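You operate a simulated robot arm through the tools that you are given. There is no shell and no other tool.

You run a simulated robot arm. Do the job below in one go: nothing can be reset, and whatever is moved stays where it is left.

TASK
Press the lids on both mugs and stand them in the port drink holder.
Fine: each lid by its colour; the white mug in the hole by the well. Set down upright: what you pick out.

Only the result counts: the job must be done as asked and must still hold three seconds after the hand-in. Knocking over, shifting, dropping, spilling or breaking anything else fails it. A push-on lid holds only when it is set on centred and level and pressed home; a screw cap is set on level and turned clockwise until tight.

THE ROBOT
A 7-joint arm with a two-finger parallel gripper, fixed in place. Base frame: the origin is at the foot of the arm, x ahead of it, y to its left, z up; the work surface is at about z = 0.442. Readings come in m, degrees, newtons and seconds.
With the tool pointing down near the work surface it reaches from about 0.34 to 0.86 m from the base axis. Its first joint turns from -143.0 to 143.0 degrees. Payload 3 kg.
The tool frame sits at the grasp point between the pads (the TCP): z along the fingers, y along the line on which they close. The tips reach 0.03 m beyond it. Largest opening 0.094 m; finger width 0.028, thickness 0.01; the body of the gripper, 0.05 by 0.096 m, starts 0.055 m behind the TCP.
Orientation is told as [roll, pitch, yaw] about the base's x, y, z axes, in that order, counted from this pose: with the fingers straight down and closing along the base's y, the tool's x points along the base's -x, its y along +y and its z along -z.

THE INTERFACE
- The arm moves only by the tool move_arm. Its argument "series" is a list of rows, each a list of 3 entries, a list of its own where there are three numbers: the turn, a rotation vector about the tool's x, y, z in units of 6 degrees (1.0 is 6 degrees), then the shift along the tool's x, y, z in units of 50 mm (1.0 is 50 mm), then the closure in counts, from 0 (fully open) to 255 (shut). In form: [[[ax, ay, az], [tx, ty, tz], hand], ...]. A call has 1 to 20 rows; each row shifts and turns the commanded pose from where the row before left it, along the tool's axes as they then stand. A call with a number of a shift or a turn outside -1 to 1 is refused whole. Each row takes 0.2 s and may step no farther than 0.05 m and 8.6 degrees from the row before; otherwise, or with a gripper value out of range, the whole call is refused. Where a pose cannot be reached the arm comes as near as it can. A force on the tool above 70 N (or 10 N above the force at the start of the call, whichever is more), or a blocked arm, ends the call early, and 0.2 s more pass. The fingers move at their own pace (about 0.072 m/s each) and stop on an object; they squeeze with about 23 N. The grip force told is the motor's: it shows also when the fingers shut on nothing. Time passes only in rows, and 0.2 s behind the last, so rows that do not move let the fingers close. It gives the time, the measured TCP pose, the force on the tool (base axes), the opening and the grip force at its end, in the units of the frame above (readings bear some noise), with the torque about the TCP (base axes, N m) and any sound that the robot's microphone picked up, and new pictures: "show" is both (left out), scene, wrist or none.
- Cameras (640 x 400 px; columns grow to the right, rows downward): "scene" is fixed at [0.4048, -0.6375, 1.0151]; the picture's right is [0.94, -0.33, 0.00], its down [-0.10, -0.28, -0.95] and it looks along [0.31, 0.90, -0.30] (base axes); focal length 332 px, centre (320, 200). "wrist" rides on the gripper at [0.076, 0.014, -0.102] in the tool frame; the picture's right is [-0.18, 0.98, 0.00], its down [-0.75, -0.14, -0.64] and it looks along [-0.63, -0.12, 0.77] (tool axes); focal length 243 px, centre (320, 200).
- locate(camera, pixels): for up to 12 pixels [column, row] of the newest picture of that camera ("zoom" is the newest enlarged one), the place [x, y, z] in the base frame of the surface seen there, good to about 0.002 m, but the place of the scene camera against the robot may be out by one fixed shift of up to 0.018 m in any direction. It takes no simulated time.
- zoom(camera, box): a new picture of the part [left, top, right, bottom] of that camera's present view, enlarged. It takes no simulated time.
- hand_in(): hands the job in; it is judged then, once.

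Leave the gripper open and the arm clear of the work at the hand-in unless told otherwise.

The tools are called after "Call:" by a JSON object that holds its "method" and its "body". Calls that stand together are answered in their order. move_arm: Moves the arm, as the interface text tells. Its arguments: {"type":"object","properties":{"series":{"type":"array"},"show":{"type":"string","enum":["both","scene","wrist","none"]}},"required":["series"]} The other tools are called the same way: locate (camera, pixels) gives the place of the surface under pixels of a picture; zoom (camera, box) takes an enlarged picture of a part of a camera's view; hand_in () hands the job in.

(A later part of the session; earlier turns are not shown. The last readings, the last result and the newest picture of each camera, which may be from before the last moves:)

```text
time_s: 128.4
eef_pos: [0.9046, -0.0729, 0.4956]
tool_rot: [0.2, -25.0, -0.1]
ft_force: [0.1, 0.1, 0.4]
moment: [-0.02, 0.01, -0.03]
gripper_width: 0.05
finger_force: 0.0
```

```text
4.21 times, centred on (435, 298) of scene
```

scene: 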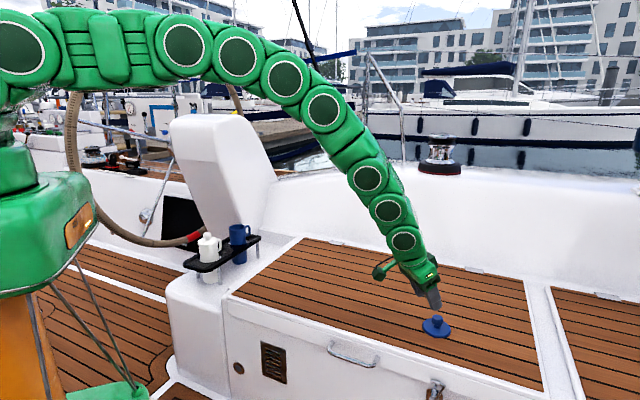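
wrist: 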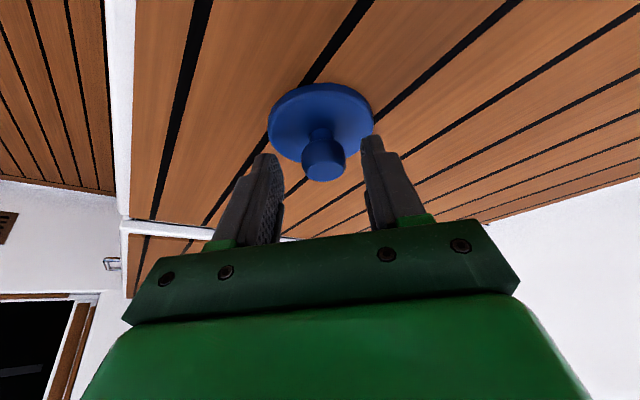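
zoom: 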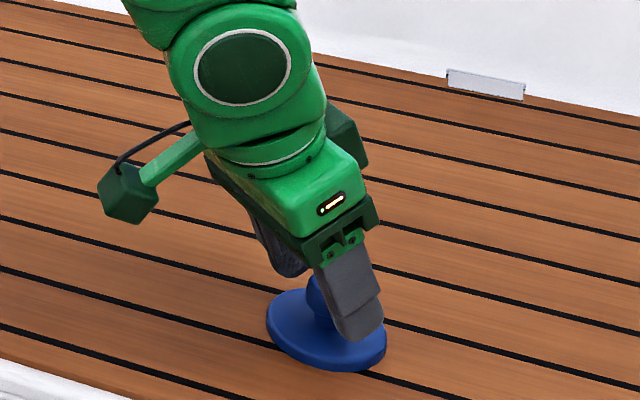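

10 mm remain; the knob sits about 1.5 mm to the right. I correct and advance the last 10 mm, then close.

Call:
{"method": "move_arm", "body": {"series": [[[0, 0, 0], [0, 0.03, 0.1], 120], [[0, 0, 0], [0, 0, 0.1], 120], [[0, 0, 0], [0, 0, 0], 120]], "show": "none"}}

Call:
{"method": "zoom", "body": {"camera": "wrist", "box": [240, 80, 400, 220]}}

Call:
{"method": "zoom", "body": {"camera": "scene", "box": [390, 250, 480, 345]}}

```text
time_s: 129.2
eef_pos: [0.9085, -0.0693, 0.4862]
tool_rot: [0.2, -24.9, -0.1]
ft_force: [0.3, 0.0, 0.2]
moment: [0.01, -0.02, 0.02]
gripper_width: 0.0495
finger_force: 0.0
```

```text
2.86 times, centred on (320, 150) of wrist
```

zoom: 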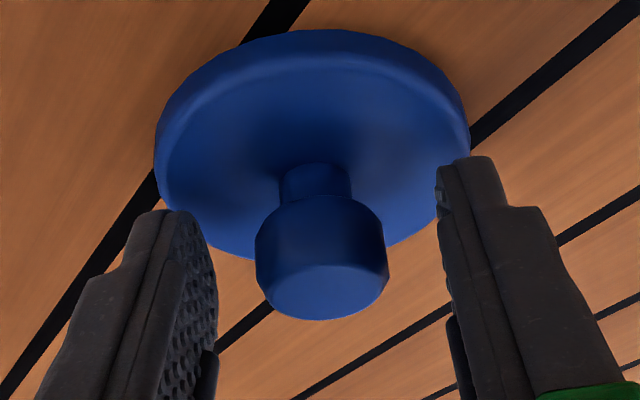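

```text
4.21 times, centred on (435, 298) of scene
```

zoom: 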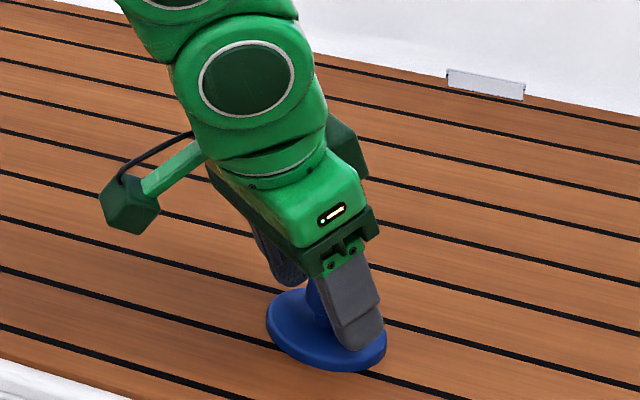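

No contact forces; the knob is between the pads. I close, then lift 20 mm straight up.

Call:
{"method": "move_arm", "body": {"series": [[[0, 0, 0], [0, 0, 0], 255], [[0, 0, 0], [0, 0, 0], 255], [[0, 0, 0], [0, 0, 0], 255], [[0, 0, 0], [0, 0, 0], 255], [[0, 0, 0], [-0.085, 0, -0.181], 255], [[0, 0, 0], [-0.085, 0, -0.181], 255], [[0, 0, 0], [0, 0, 0], 255], [[0, 0, 0], [0, 0, 0], 255]]}}

Call:
{"method": "zoom", "body": {"camera": "scene", "box": [390, 250, 480, 345]}}

Call:
{"method": "zoom", "body": {"camera": "wrist", "box": [240, 80, 400, 220]}}

```text
time_s: 131.0
eef_pos: [0.9081, -0.0702, 0.5062]
tool_rot: [0.3, -25.0, 0.0]
ft_force: [0.1, -0.7, 0.3]
moment: [-0.01, 0.01, 0.04]
gripper_width: 0.0268
finger_force: 23.1
```

scene: 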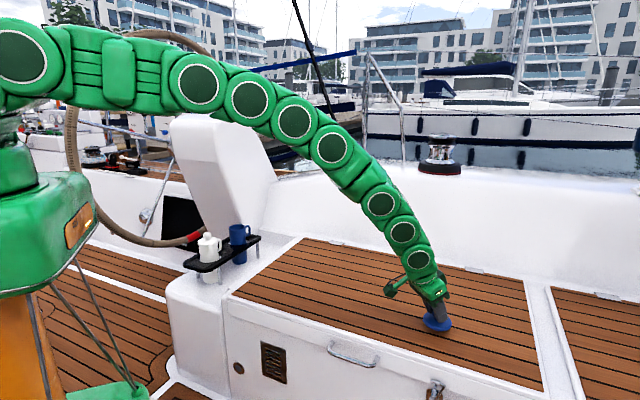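
wrist: 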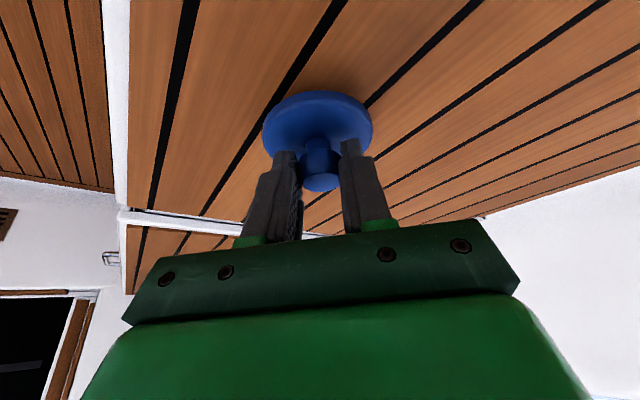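

```text
4.21 times, centred on (435, 298) of scene
```

zoom: 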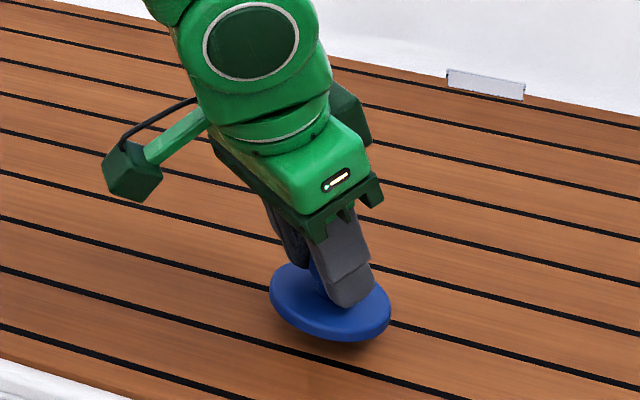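

```text
2.86 times, centred on (320, 150) of wrist
```

zoom: 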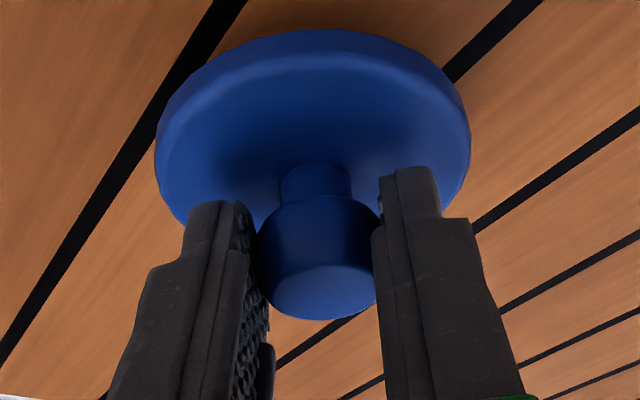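

The blue lid is up. I carry it to a nearer bench spot at about (0.76,0.06), lower it, set it down, so I can regrip it with a vertical tool.

Call:
{"method": "move_arm", "body": {"series": [[[0, 0, 0], [0.2845, 0.2595, -0.1325], 255], [[0, 0, 0], [0.569, 0.519, -0.265], 255], [[0, 0, 0], [0.569, 0.519, -0.265], 255], [[0, 0, 0], [0.569, 0.519, -0.265], 255], [[0, 0, 0], [0.569, 0.519, -0.265], 255], [[0, 0, 0], [0.2845, 0.2595, -0.1325], 255], [[0, 0, 0], [0, 0, 0], 255], [[0, 0, 0], [0.0845, 0, 0.181], 255], [[0, 0, 0], [0.059, 0, 0.127], 255], [[0, 0, 0], [0, 0, 0], 255]]}}

Call:
{"method": "zoom", "body": {"camera": "scene", "box": [320, 220, 420, 330]}}

```text
time_s: 133.2
eef_pos: [0.7534, 0.0607, 0.491]
tool_rot: [0.2, -24.8, -0.1]
ft_force: [0.1, -0.1, -0.8]
moment: [0.01, 0.0, -0.03]
gripper_width: 0.0265
finger_force: 23.0
```

scene: 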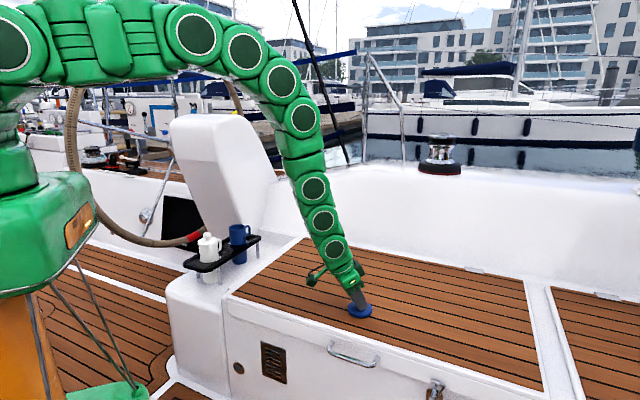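
wrist: 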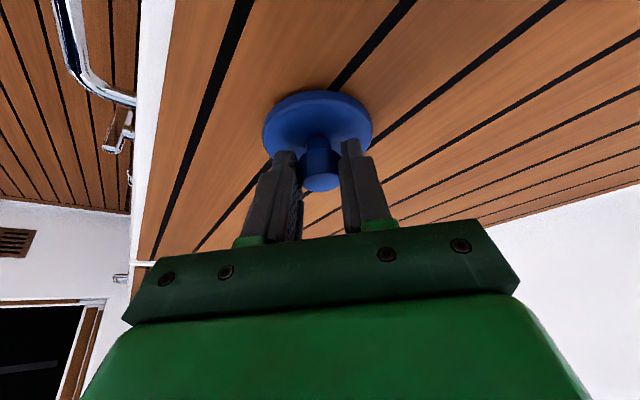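

```text
3.64 times, centred on (370, 275) of scene
```

zoom: 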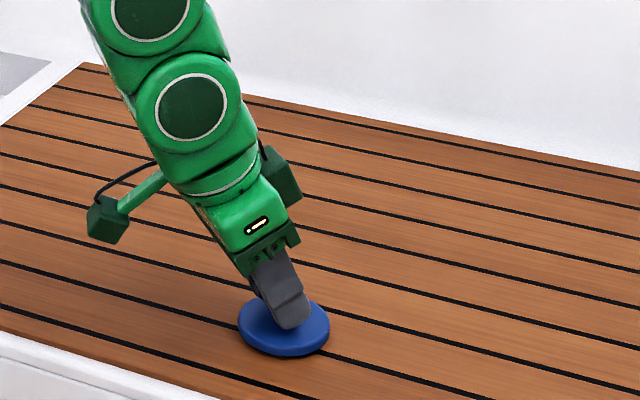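

About 3 mm remain. I lower in 1.5 mm steps to touch, then release.

Call:
{"method": "move_arm", "body": {"series": [[[0, 0, 0], [0.0127, 0, 0.0272], 255], [[0, 0, 0], [0.0127, 0, 0.0272], 255], [[0, 0, 0], [0, 0, 0], 255]], "show": "none"}}

Call:
{"method": "move_arm", "body": {"series": [[[0, 0, 0], [0.0085, 0, 0.0181], 255], [[0, 0, 0], [0, 0, 0], 255]], "show": "none"}}

```text
time_s: 134.0
eef_pos: [0.753, 0.0588, 0.4893]
tool_rot: [0.2, -24.8, -0.2]
ft_force: [-0.1, -0.8, -0.7]
moment: [0.02, 0.01, -0.02]
gripper_width: 0.0265
finger_force: 23.1
```

```text
time_s: 134.6
eef_pos: [0.754, 0.0602, 0.4879]
tool_rot: [0.2, -24.8, -0.1]
ft_force: [-0.3, 0.9, 0.8]
moment: [-0.01, 0.01, -0.01]
gripper_width: 0.0267
finger_force: 22.7
```

Call:
{"method": "move_arm", "body": {"series": [[[0, 0, 0], [0.0085, 0, 0.0181], 255], [[0, 0, 0], [0, 0, 0], 255]], "show": "none"}}

Call:
{"method": "zoom", "body": {"camera": "scene", "box": [335, 270, 395, 330]}}

```text
time_s: 135.2
eef_pos: [0.7544, 0.0608, 0.4865]
tool_rot: [0.2, -25.0, 0.0]
ft_force: [-4.2, 0.2, 17.2]
moment: [0.02, 0.02, -0.01]
gripper_width: 0.0265
finger_force: 22.9
```

```text
6.67 times, centred on (365, 300) of scene
```

zoom: 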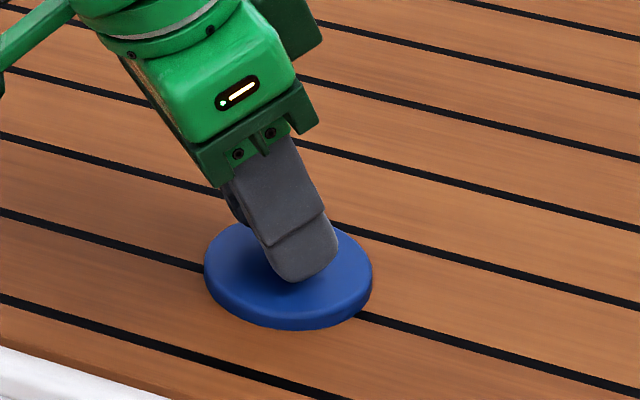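

Touched down at 17 N. I ease up slightly, open, and retreat along the tool axis.

Call:
{"method": "move_arm", "body": {"series": [[[0, 0, 0], [-0.0068, 0, -0.0145], 255], [[0, 0, 0], [0, 0, 0], 190], [[0, 0, 0], [0, 0, 0], 120], [[0, 0, 0], [0, 0, 0], 120], [[0, 0, 0], [0, 0, -0.3], 120], [[0, 0, 0], [0, 0, -0.6], 120], [[0, 0, 0], [0, 0, -0.6], 120], [[0, 0, 0], [0, 0, -0.5], 120], [[0, 0, 0], [0, 0, 0], 120]]}}

```text
time_s: 137.2
eef_pos: [0.7118, 0.0578, 0.5758]
tool_rot: [0.3, -25.0, 0.0]
ft_force: [0.4, 0.1, -0.3]
moment: [0.02, -0.01, -0.01]
gripper_width: 0.0497
finger_force: 0.1
```

scene: 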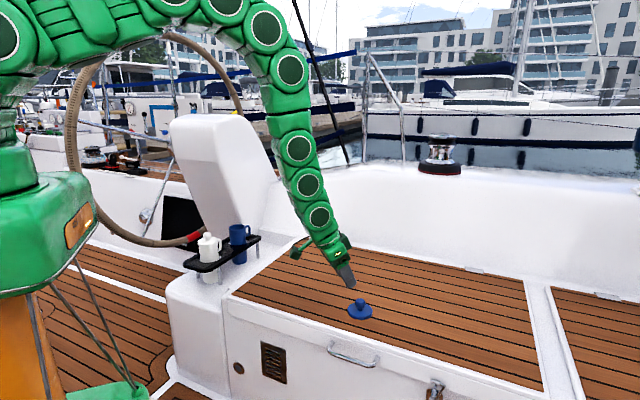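
wrist: 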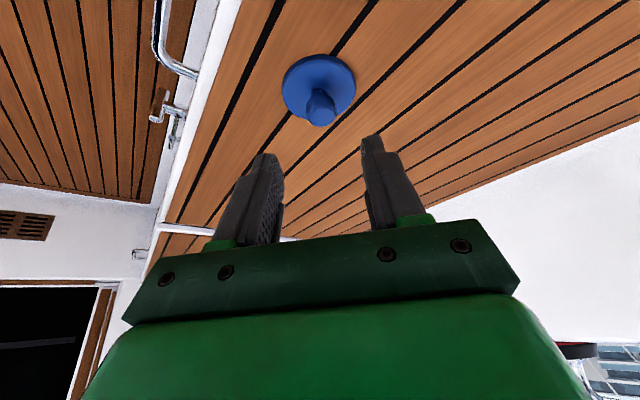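

The blue lid lies level at about (0.76,0.06). At the blue mug the pedestal overhangs, so I'll keep the 25° outward tilt there too. I yaw 54° about the vertical now, before regripping, and shift so the lid is straight ahead of the tool.

Call:
{"method": "move_arm", "body": {"series": [[[-0.4226, 0, -0.9063], [0, 0, 0], 120], [[-0.4226, 0, -0.9063], [0, 0, 0], 120], [[-0.4226, 0, -0.9063], [0, 0, 0], 120], [[-0.4226, 0, -0.9063], [0, 0, 0], 120], [[-0.4226, 0, -0.9063], [0, 0, 0], 120], [[-0.4226, 0, -0.9063], [0, 0, 0], 120], [[-0.4226, 0, -0.9063], [0, 0, 0], 120], [[-0.4226, 0, -0.9063], [0, 0, 0], 120], [[-0.4226, 0, -0.9063], [0, 0, 0], 120], [[0, 0, 0], [0.184, -0.411, -0.099], 120], [[0, 0, 0], [0.184, -0.411, -0.099], 120], [[0, 0, 0], [0, 0, 0], 120], [[0, 0, 0], [0, 0, 0], 120]]}}

Call:
{"method": "zoom", "body": {"camera": "wrist", "box": [240, 40, 400, 200]}}

```text
time_s: 140.0
eef_pos: [0.732, 0.0201, 0.5799]
tool_rot: [0.1, -25.2, 53.9]
ft_force: [-0.2, 0.4, 0.2]
moment: [-0.02, -0.01, 0.01]
gripper_width: 0.0497
finger_force: 0.0
```

scene: 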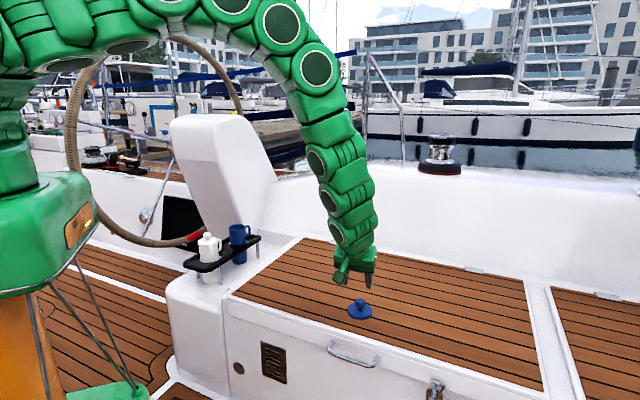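
wrist: 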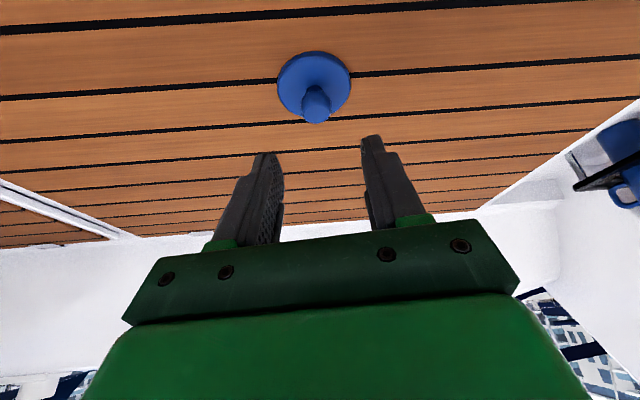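

```text
2.50 times, centred on (320, 120) of wrist
```

zoom: 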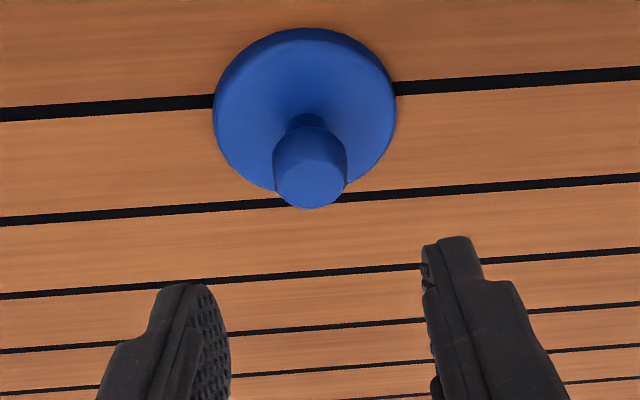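

Call:
{"method": "locate", "body": {"camera": "zoom", "pixels": [[311, 187], [278, 175], [344, 175], [311, 168], [311, 205], [220, 110], [388, 100], [303, 35], [240, 165], [370, 160]]}}

```text
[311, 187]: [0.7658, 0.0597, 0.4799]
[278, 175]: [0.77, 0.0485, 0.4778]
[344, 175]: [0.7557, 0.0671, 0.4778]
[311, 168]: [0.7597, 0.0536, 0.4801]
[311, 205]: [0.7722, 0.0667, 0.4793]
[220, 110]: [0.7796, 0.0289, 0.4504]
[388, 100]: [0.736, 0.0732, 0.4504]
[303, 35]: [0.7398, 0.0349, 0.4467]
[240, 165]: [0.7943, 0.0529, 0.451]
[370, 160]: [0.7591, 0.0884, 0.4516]
```

Knob centre is at (0.7645,0.059), 5 mm left of the tool line. I shift −5 mm and advance 80 mm, check, then finish.

Call:
{"method": "move_arm", "body": {"series": [[[0, 0, 0], [0, -0.1, 0.2], 120], [[0, 0, 0], [0, 0, 0.5], 120], [[0, 0, 0], [0, 0, 0.5], 120], [[0, 0, 0], [0, 0, 0.4], 120], [[0, 0, 0], [0, 0, 0], 120]], "show": "none"}}

Call:
{"method": "zoom", "body": {"camera": "wrist", "box": [240, 80, 400, 220]}}

Call:
{"method": "zoom", "body": {"camera": "scene", "box": [320, 230, 410, 330]}}

```text
time_s: 141.2
eef_pos: [0.7556, 0.0439, 0.5038]
tool_rot: [0.2, -25.1, 54.0]
ft_force: [0.1, 0.5, -0.6]
moment: [0.0, 0.0, 0.0]
gripper_width: 0.0496
finger_force: 0.0
```

```text
2.86 times, centred on (320, 150) of wrist
```

zoom: 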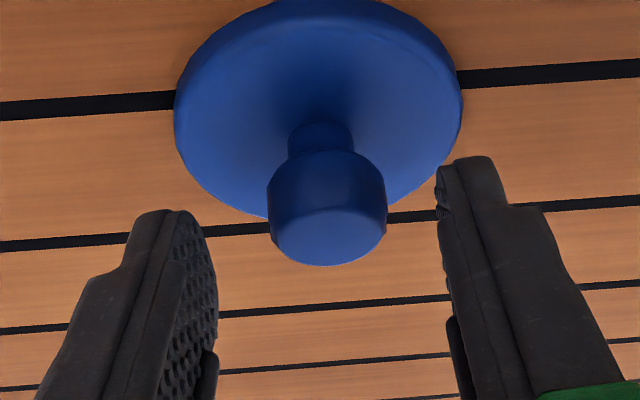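

```text
4.00 times, centred on (365, 280) of scene
```

zoom: 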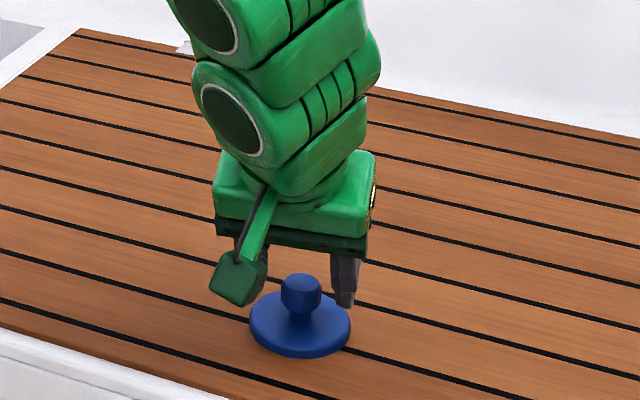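

The knob is centred between the fingers. I advance the last 20 mm and close, then lift 20 mm.

Call:
{"method": "move_arm", "body": {"series": [[[0, 0, 0], [0, 0, 0.2], 120], [[0, 0, 0], [0, 0, 0.2], 120], [[0, 0, 0], [0, 0, 0], 120]], "show": "none"}}

Call:
{"method": "move_arm", "body": {"series": [[[0, 0, 0], [0, 0, 0], 255], [[0, 0, 0], [0, 0, 0], 255], [[0, 0, 0], [0, 0, 0], 255], [[0, 0, 0], [0, 0, 0], 255], [[0, 0, 0], [-0.085, 0, -0.181], 255], [[0, 0, 0], [-0.085, 0, -0.181], 255], [[0, 0, 0], [0, 0, 0], 255], [[0, 0, 0], [0, 0, 0], 255]]}}

Call:
{"method": "zoom", "body": {"camera": "wrist", "box": [240, 80, 400, 220]}}

Call:
{"method": "zoom", "body": {"camera": "scene", "box": [320, 230, 410, 330]}}

```text
time_s: 142.0
eef_pos: [0.761, 0.0492, 0.4873]
tool_rot: [0.2, -25.1, 53.8]
ft_force: [-0.4, 0.1, 0.0]
moment: [-0.02, 0.02, -0.01]
gripper_width: 0.0497
finger_force: 0.0
```

```text
time_s: 143.8
eef_pos: [0.7596, 0.0508, 0.5073]
tool_rot: [0.2, -25.1, 54.0]
ft_force: [0.4, -0.4, -0.6]
moment: [0.04, -0.01, -0.01]
gripper_width: 0.0266
finger_force: 23.6
```

scene: 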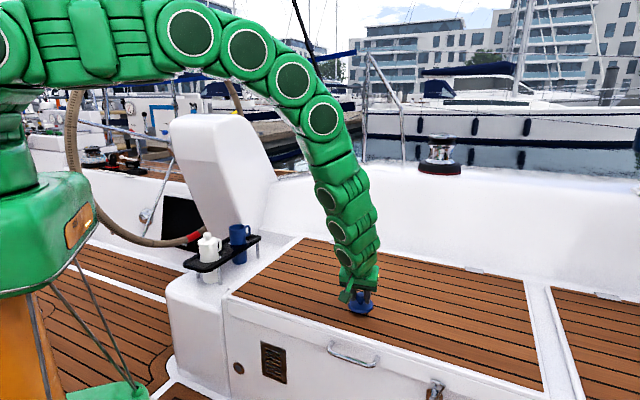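
wrist: 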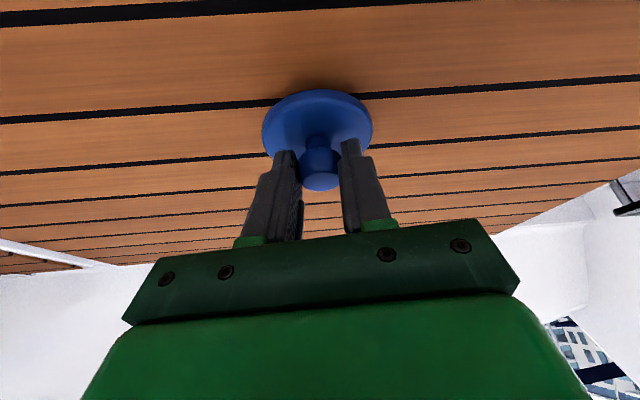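

```text
2.86 times, centred on (320, 150) of wrist
```

zoom: 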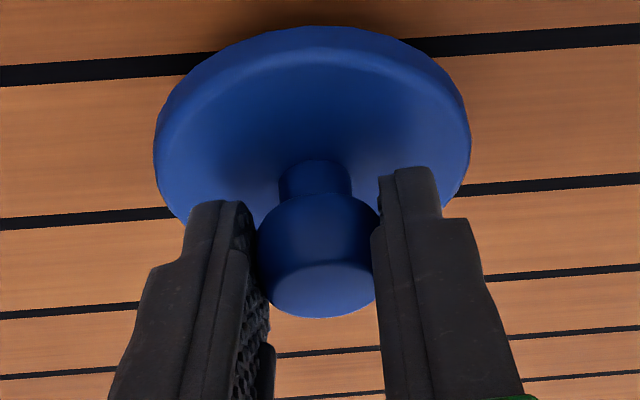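

```text
4.00 times, centred on (365, 280) of scene
```

zoom: 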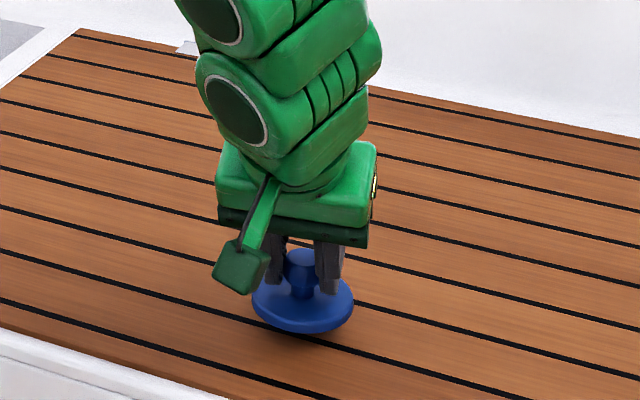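

Lifted. I check the disc's level by locating points on its top face.

Call:
{"method": "zoom", "body": {"camera": "wrist", "box": [255, 80, 385, 200]}}

Call:
{"method": "locate", "body": {"camera": "zoom", "pixels": [[320, 65], [230, 90], [410, 90], [160, 150], [475, 155], [200, 200], [440, 180], [320, 130], [318, 330], [290, 320], [350, 320], [320, 350]]}}

```text
3.33 times, centred on (320, 140) of wrist
```

zoom: 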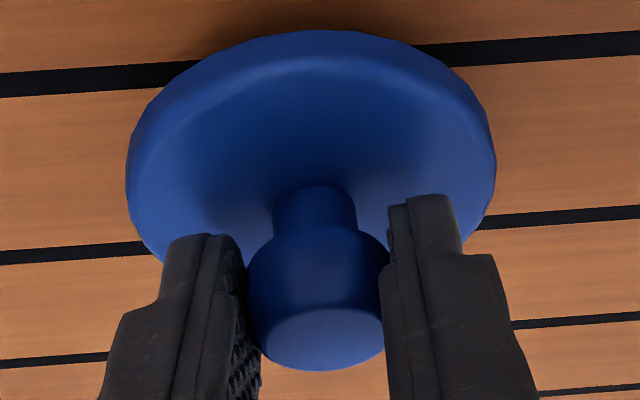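

```text
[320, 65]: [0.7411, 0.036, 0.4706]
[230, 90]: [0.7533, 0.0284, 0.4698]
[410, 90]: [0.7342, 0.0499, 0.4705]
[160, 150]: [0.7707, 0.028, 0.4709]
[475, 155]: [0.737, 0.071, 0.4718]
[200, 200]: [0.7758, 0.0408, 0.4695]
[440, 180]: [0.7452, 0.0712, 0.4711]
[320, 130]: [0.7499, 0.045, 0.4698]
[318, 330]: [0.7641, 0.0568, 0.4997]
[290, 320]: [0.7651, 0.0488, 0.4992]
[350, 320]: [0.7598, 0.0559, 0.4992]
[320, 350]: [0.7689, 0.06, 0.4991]
```

The disc is level within about 1°. I raise to z≈0.62 and carry the lid toward the blue mug, stopping short to check clearances.

Call:
{"method": "move_arm", "body": {"series": [[[0, 0, 0], [-0.318, 0, -0.6815], 255], [[0, 0, 0], [-0.318, 0, -0.6815], 255], [[0, 0, 0], [-0.318, 0, -0.6815], 255], [[0, 0, 0], [-0.1842, 0.3697, 0.086], 255], [[0, 0, 0], [-0.3684, 0.7393, 0.1719], 255], [[0, 0, 0], [-0.3684, 0.7393, 0.1719], 255], [[0, 0, 0], [-0.3684, 0.7393, 0.1719], 255], [[0, 0, 0], [-0.3684, 0.7393, 0.1719], 255], [[0, 0, 0], [-0.3684, 0.7393, 0.1719], 255], [[0, 0, 0], [-0.3684, 0.7393, 0.1719], 255], [[0, 0, 0], [-0.3684, 0.7393, 0.1719], 255], [[0, 0, 0], [-0.3684, 0.7393, 0.1719], 255], [[0, 0, 0], [-0.3684, 0.7393, 0.1719], 255], [[0, 0, 0], [-0.3684, 0.7393, 0.1719], 255], [[0, 0, 0], [-0.3684, 0.7393, 0.1719], 255], [[0, 0, 0], [-0.3684, 0.7393, 0.1719], 255], [[0, 0, 0], [-0.1842, 0.3697, 0.086], 255], [[0, 0, 0], [0, 0, 0], 255], [[0, 0, 0], [0, 0, 0], 255]]}}

Call:
{"method": "zoom", "body": {"camera": "scene", "box": [165, 130, 295, 275]}}

```text
time_s: 147.8
eef_pos: [0.5275, 0.547, 0.62]
tool_rot: [0.1, -25.1, 54.0]
ft_force: [-0.2, -0.7, -0.2]
moment: [-0.03, -0.01, -0.02]
gripper_width: 0.0262
finger_force: 23.6
```

scene: 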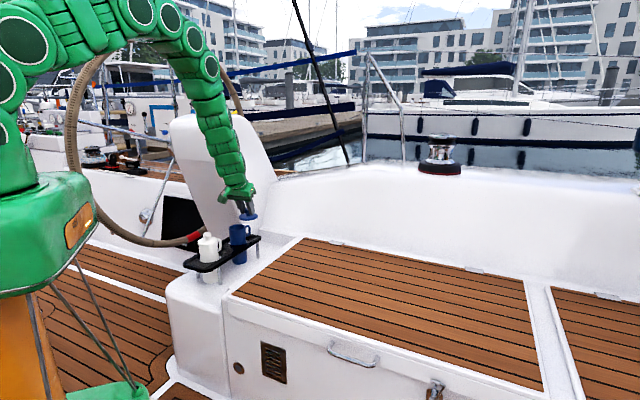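
wrist: 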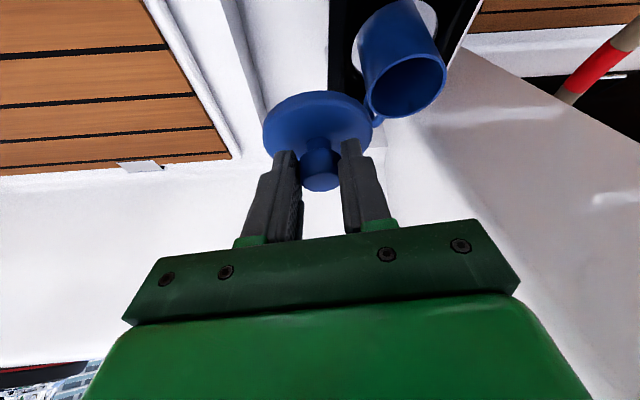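

```text
2.76 times, centred on (230, 202) of scene
```

zoom: 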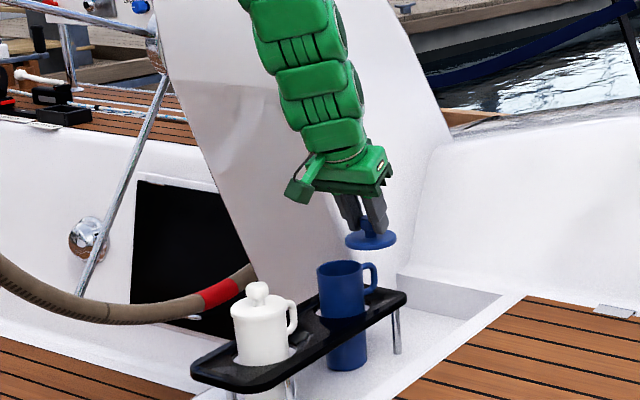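

The blue mug's rim is visible at wrist (408,87) next to the held lid. I measure both in this view.

Call:
{"method": "zoom", "body": {"camera": "wrist", "box": [255, 30, 455, 200]}}

Call:
{"method": "zoom", "body": {"camera": "wrist", "box": [355, 40, 455, 130]}}

```text
2.35 times, centred on (355, 115) of wrist
```

zoom: 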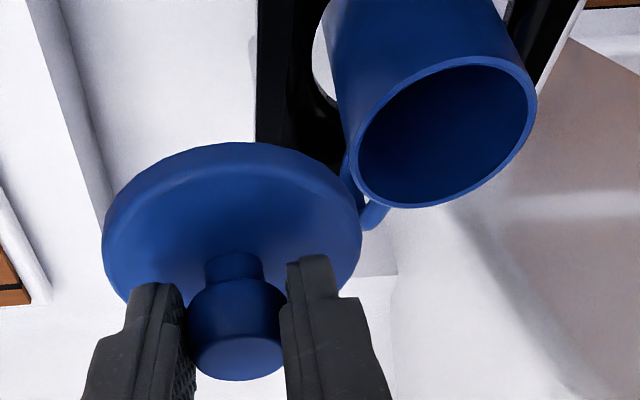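

```text
4.44 times, centred on (405, 85) of wrist
```

zoom: 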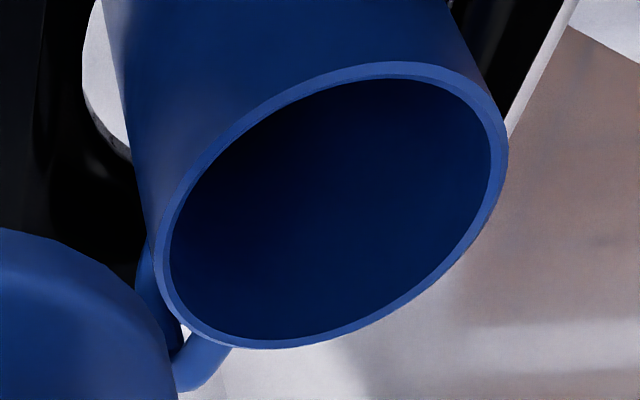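

Call:
{"method": "locate", "body": {"camera": "zoom", "pixels": [[235, 140], [330, 87], [415, 71], [478, 101], [501, 155], [476, 235], [400, 302], [300, 341], [212, 330], [163, 270], [185, 195]]}}

Call:
{"method": "zoom", "body": {"camera": "wrist", "box": [255, 80, 385, 200]}}

```text
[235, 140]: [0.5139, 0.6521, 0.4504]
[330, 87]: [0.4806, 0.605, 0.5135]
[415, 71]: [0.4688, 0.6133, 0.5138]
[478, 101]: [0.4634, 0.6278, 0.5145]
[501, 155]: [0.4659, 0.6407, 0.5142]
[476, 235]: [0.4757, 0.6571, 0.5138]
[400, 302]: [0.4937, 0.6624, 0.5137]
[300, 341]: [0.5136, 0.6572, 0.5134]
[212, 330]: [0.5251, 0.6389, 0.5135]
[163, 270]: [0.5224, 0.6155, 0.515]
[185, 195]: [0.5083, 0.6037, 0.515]
```

```text
3.33 times, centred on (320, 140) of wrist
```

zoom: 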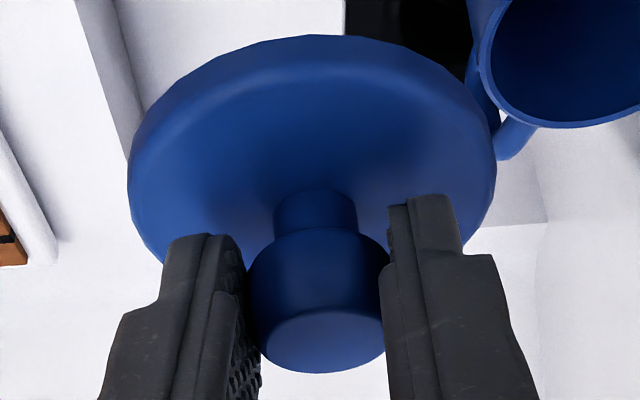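

Blue rim centre is (0.4945,0.6318), z=0.514. Now the held lid in the same view.

Call:
{"method": "locate", "body": {"camera": "zoom", "pixels": [[320, 70], [255, 78], [385, 80], [205, 100], [432, 105], [165, 140], [470, 145], [143, 180], [488, 185], [318, 335], [262, 300], [378, 300]]}}

```text
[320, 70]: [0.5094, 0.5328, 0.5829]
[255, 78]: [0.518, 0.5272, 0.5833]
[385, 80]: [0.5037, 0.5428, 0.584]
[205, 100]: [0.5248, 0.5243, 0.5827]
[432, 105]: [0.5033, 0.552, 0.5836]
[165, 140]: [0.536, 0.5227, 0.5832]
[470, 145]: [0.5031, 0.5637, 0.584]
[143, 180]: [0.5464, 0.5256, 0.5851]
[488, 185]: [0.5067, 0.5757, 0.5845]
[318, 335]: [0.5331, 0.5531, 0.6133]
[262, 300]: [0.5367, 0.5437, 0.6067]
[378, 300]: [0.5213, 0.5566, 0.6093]
```

The lid's centre is ≈(0.533,0.555), so it must move (−0.0385,+0.0768). I move over the mug, check force, then lower partway.

Call:
{"method": "move_arm", "body": {"series": [[[0, 0, 0], [-0.2387, 0.5087, 0.1113], 255], [[0, 0, 0], [-0.2387, 0.5087, 0.1113], 255], [[0, 0, 0], [-0.2387, 0.5087, 0.1113], 255], [[0, 0, 0], [0, 0, 0], 255], [[0, 0, 0], [0, 0, 0], 255]]}}

Call:
{"method": "zoom", "body": {"camera": "scene", "box": [165, 130, 295, 275]}}

```text
time_s: 149.0
eef_pos: [0.4899, 0.6254, 0.6203]
tool_rot: [0.2, -25.1, 53.9]
ft_force: [-0.4, -0.4, -0.8]
moment: [0.01, -0.01, 0.03]
gripper_width: 0.0262
finger_force: 22.8
```

scene: 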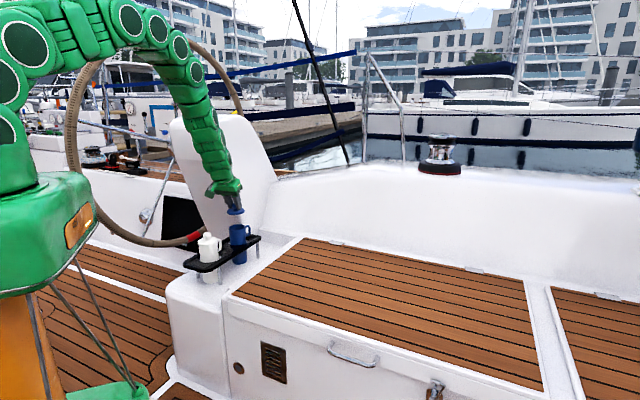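
wrist: 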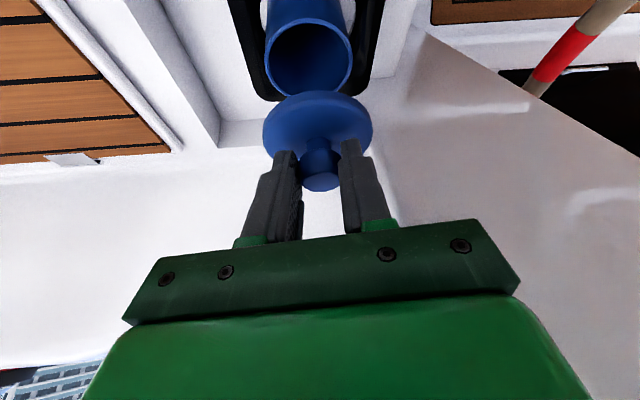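

```text
2.76 times, centred on (230, 202) of scene
```

zoom: 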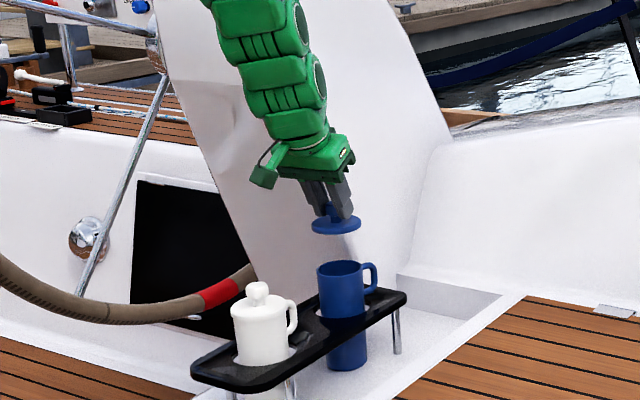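

No contact, and the lid is over the blue mug. I lower 45 mm.

Call:
{"method": "move_arm", "body": {"series": [[[0, 0, 0], [0.1267, 0, 0.2719], 255], [[0, 0, 0], [0.1267, 0, 0.2719], 255], [[0, 0, 0], [0.1267, 0, 0.2719], 255], [[0, 0, 0], [0, 0, 0], 255], [[0, 0, 0], [0, 0, 0], 255]]}}

Call:
{"method": "zoom", "body": {"camera": "scene", "box": [205, 200, 275, 260]}}

Call:
{"method": "zoom", "body": {"camera": "wrist", "box": [255, 50, 385, 180]}}

```text
time_s: 150.2
eef_pos: [0.4888, 0.6249, 0.5753]
tool_rot: [0.2, -25.1, 53.8]
ft_force: [-0.5, 0.3, -0.2]
moment: [0.02, 0.01, -0.04]
gripper_width: 0.0264
finger_force: 23.2
```

scene: 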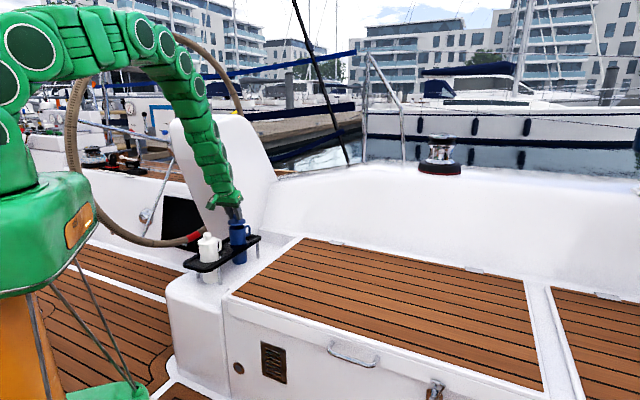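
wrist: 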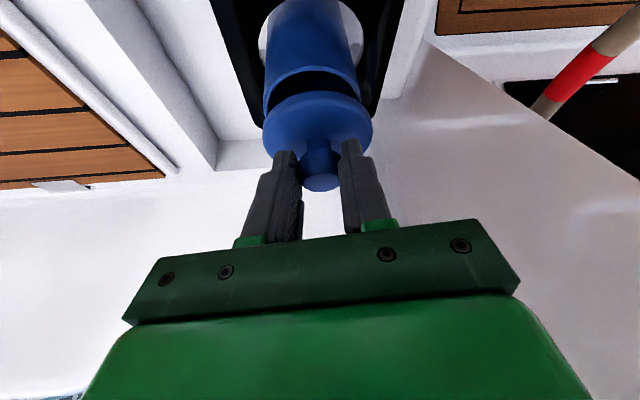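

```text
6.67 times, centred on (240, 230) of scene
```

zoom: 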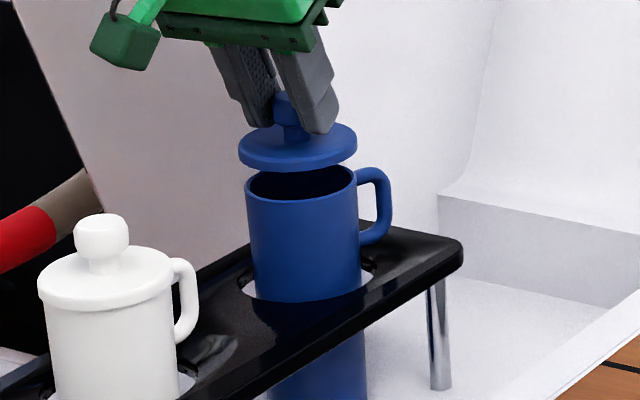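

```text
3.08 times, centred on (320, 115) of wrist
```

zoom: 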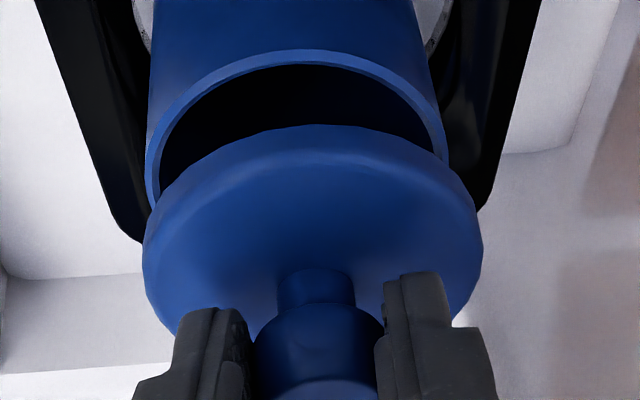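

Scene and wrist views suggest the lid is about 1.5 mm off toward the pedestal side. I locate rim and lid edges again for an exact correction.

Call:
{"method": "locate", "body": {"camera": "zoom", "pixels": [[298, 57], [235, 68], [365, 69], [190, 97], [410, 98], [158, 150], [440, 150], [151, 180], [446, 175]]}}

Call:
{"method": "locate", "body": {"camera": "zoom", "pixels": [[312, 160], [250, 168], [375, 170], [205, 190], [420, 192], [175, 220], [452, 225], [157, 260], [472, 262]]}}

```text
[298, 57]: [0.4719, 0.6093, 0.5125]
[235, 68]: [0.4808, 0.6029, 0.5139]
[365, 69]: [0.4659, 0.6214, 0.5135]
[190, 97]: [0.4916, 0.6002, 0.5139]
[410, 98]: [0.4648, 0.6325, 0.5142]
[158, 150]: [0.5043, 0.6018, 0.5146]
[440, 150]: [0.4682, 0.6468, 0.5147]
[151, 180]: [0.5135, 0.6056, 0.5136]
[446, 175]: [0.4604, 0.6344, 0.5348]
```

```text
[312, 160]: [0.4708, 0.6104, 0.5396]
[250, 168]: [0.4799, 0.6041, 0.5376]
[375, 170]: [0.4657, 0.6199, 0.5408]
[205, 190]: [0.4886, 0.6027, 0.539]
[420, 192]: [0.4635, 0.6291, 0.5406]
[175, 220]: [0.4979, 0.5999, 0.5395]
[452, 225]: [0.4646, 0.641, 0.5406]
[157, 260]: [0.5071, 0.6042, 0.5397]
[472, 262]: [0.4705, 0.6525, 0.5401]
```

The lid centre is ≈2 mm off, with a tilt of about 0.7° across. I apply a small correction (shift and 0.7° roll) and lower 11 mm.

Call:
{"method": "move_arm", "body": {"series": [[[0.106, 0, -0.049], [0.013, -0.022, -0.006], 255], [[0, 0, 0], [0.0465, 0, 0.0997], 255], [[0, 0, 0], [0.0465, 0, 0.0997], 255], [[0, 0, 0], [0, 0, 0], 255], [[0, 0, 0], [0, 0, 0], 255]]}}

Call:
{"method": "zoom", "body": {"camera": "scene", "box": [215, 210, 265, 250]}}

Call:
{"method": "zoom", "body": {"camera": "wrist", "box": [255, 60, 385, 190]}}

```text
time_s: 151.4
eef_pos: [0.4875, 0.6225, 0.5669]
tool_rot: [-0.6, -25.1, 54.2]
ft_force: [-0.1, 0.2, 0.0]
moment: [0.02, 0.01, 0.03]
gripper_width: 0.0262
finger_force: 22.9
```

scene: 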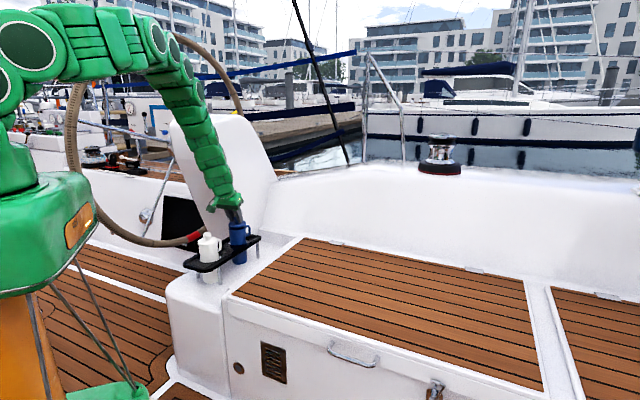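
wrist: 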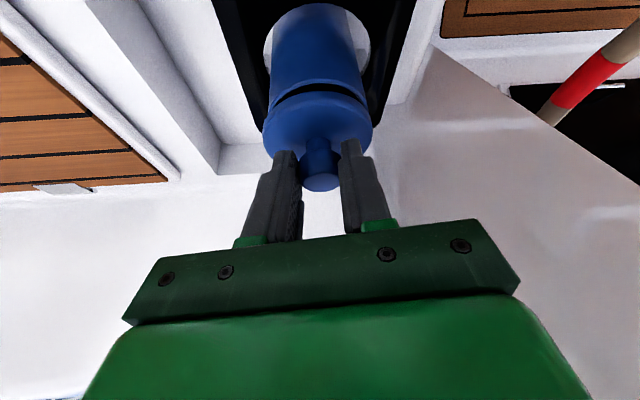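

```text
10.00 times, centred on (240, 230) of scene
```

zoom: 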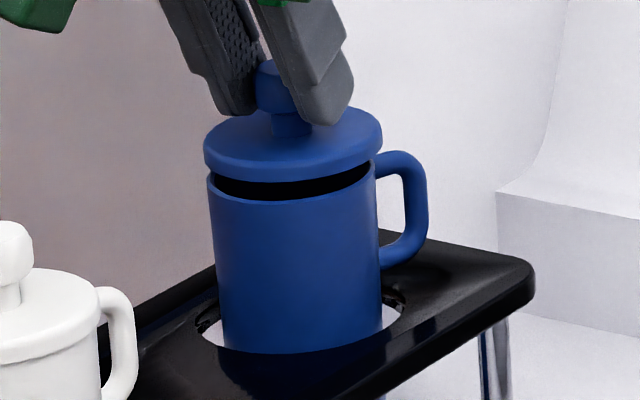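

```text
3.08 times, centred on (320, 125) of wrist
```

zoom: 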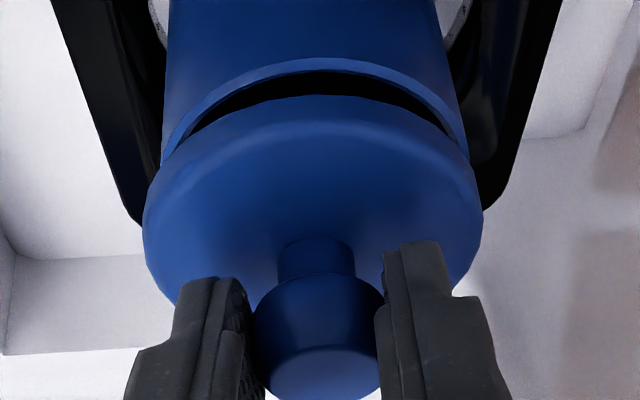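

Call:
{"method": "locate", "body": {"camera": "zoom", "pixels": [[315, 64], [255, 73], [375, 72], [215, 93], [420, 92], [185, 122], [447, 120]]}}

Call:
{"method": "locate", "body": {"camera": "zoom", "pixels": [[312, 130], [250, 138], [375, 140], [205, 160], [420, 162], [175, 190], [452, 195], [157, 230], [472, 232]]}}

```text
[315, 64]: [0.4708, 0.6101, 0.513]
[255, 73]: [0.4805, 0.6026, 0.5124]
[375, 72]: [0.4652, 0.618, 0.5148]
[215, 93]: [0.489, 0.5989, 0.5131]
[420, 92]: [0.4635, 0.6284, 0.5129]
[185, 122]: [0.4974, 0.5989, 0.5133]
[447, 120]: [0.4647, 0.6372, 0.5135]
```

```text
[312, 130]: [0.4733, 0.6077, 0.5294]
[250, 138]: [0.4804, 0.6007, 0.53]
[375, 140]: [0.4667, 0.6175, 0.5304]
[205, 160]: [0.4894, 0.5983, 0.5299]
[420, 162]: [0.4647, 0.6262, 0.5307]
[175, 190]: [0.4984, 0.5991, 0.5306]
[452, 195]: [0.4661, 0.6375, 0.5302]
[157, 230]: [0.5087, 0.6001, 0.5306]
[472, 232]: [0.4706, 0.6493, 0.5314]
```

Now level, but about 1.7 mm off the other way. I correct +1.7 mm and lower 4 mm, then check again.

Call:
{"method": "move_arm", "body": {"series": [[[0, 0, 0], [0, 0.034, 0], 255], [[0, 0, 0], [0.0338, 0, 0.0725], 255], [[0, 0, 0], [0, 0, 0], 255], [[0, 0, 0], [0, 0, 0], 255]]}}

Call:
{"method": "zoom", "body": {"camera": "scene", "box": [215, 210, 265, 250]}}

Call:
{"method": "zoom", "body": {"camera": "wrist", "box": [255, 60, 385, 190]}}

```text
time_s: 152.4
eef_pos: [0.4884, 0.6235, 0.5611]
tool_rot: [-0.6, -25.1, 54.3]
ft_force: [0.1, -0.4, -0.3]
moment: [0.02, -0.01, 0.01]
gripper_width: 0.0265
finger_force: 23.0
```

scene: 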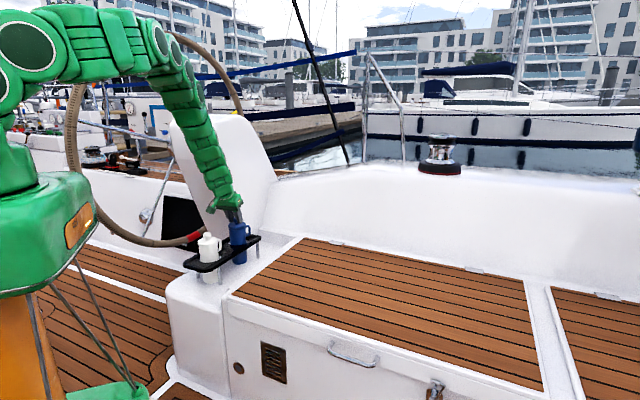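
wrist: 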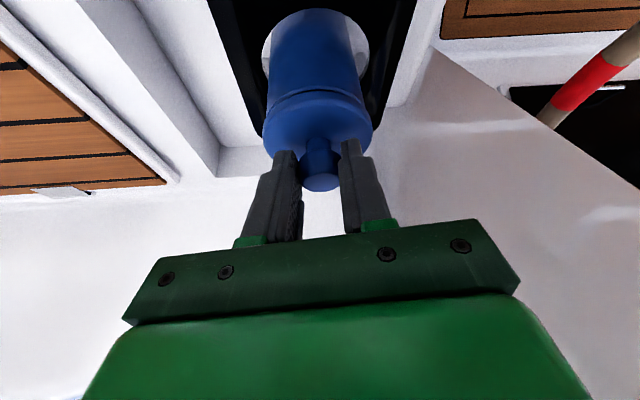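

```text
10.00 times, centred on (240, 230) of scene
```

zoom: 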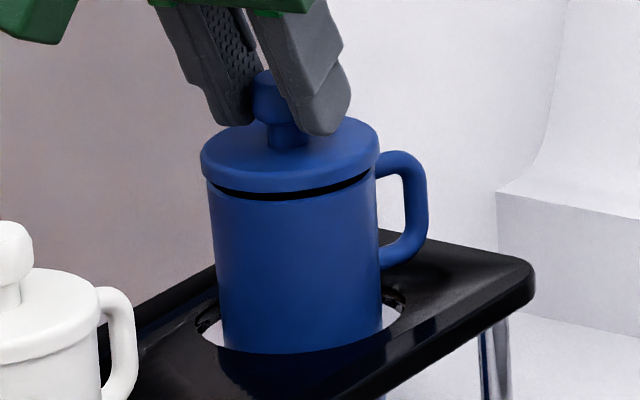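

```text
3.08 times, centred on (320, 125) of wrist
```

zoom: 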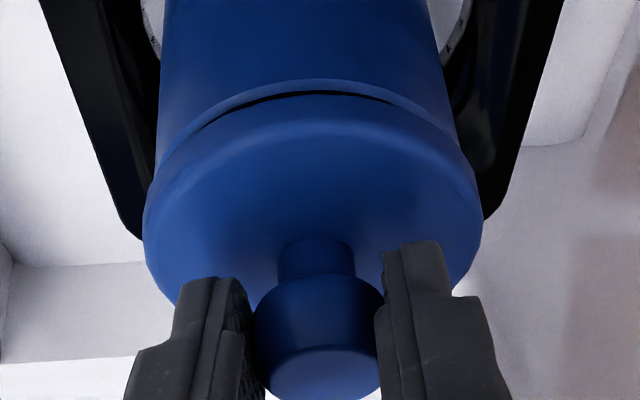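

Scene view: lid and mug are now aligned. A quick check of the depth direction with near-side points.

Call:
{"method": "locate", "body": {"camera": "zoom", "pixels": [[305, 84], [250, 92], [360, 92], [215, 110], [400, 110], [312, 130], [250, 138], [375, 140], [205, 160], [420, 162], [175, 190], [452, 195]]}}

```text
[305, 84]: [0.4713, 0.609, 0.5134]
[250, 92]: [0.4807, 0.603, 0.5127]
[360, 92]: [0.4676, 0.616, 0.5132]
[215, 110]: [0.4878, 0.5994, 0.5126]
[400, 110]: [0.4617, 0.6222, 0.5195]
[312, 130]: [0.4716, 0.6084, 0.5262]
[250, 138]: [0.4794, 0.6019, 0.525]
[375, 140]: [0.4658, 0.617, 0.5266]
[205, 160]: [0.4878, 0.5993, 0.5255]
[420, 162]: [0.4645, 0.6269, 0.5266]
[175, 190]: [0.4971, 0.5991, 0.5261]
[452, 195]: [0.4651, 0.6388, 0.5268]
```

Centred within 1 mm. I lower in 1.5 mm steps, watching force and sound.

Call:
{"method": "move_arm", "body": {"series": [[[0, 0, 0], [0.0127, 0, 0.0272], 255], [[0, 0, 0], [0, 0, 0], 255]], "show": "none"}}

Call:
{"method": "move_arm", "body": {"series": [[[0, 0, 0], [0.0127, 0, 0.0272], 255], [[0, 0, 0], [0, 0, 0], 255]], "show": "none"}}

Call:
{"method": "zoom", "body": {"camera": "scene", "box": [215, 210, 265, 250]}}

```text
time_s: 153.0
eef_pos: [0.4882, 0.6229, 0.5618]
tool_rot: [-0.6, -25.1, 54.4]
ft_force: [0.3, 0.8, -0.3]
moment: [0.01, -0.02, 0.01]
gripper_width: 0.0264
finger_force: 23.2
```

```text
time_s: 153.6
eef_pos: [0.488, 0.6242, 0.5588]
tool_rot: [-0.6, -25.0, 54.3]
ft_force: [0.1, 0.6, -0.5]
moment: [0.01, 0.04, -0.02]
gripper_width: 0.0263
finger_force: 22.9
```

```text
10.00 times, centred on (240, 230) of scene
```

zoom: 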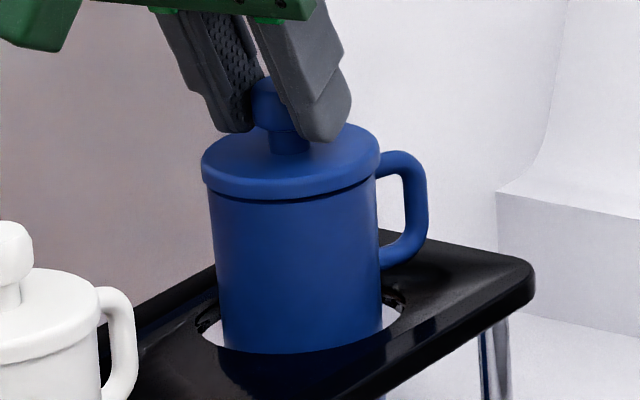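

The gap is nearly closed and even. I continue down by 1.5 mm steps.

Call:
{"method": "move_arm", "body": {"series": [[[0, 0, 0], [0.0127, 0, 0.0272], 255], [[0, 0, 0], [0, 0, 0], 255]], "show": "none"}}

Call:
{"method": "move_arm", "body": {"series": [[[0, 0, 0], [0.0127, 0, 0.0272], 255], [[0, 0, 0], [0, 0, 0], 255]], "show": "none"}}

Call:
{"method": "zoom", "body": {"camera": "scene", "box": [215, 210, 265, 250]}}

```text
time_s: 154.2
eef_pos: [0.4903, 0.6227, 0.5573]
tool_rot: [-0.6, -25.0, 54.3]
ft_force: [-1.3, -0.3, 1.0]
moment: [-0.02, -0.03, -0.01]
gripper_width: 0.0261
finger_force: 22.4
```

```text
time_s: 154.8
eef_pos: [0.4897, 0.6231, 0.5579]
tool_rot: [-0.6, -25.2, 54.3]
ft_force: [0.3, -2.1, 14.6]
moment: [0.04, 0.01, 0.0]
gripper_width: 0.0261
finger_force: 22.8
heard: snap
```

```text
10.00 times, centred on (240, 230) of scene
```

zoom: 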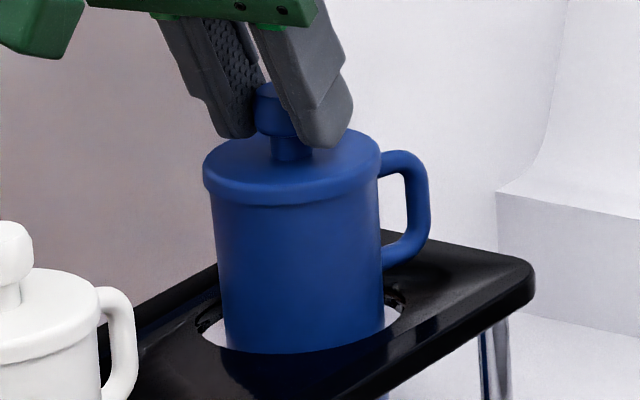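

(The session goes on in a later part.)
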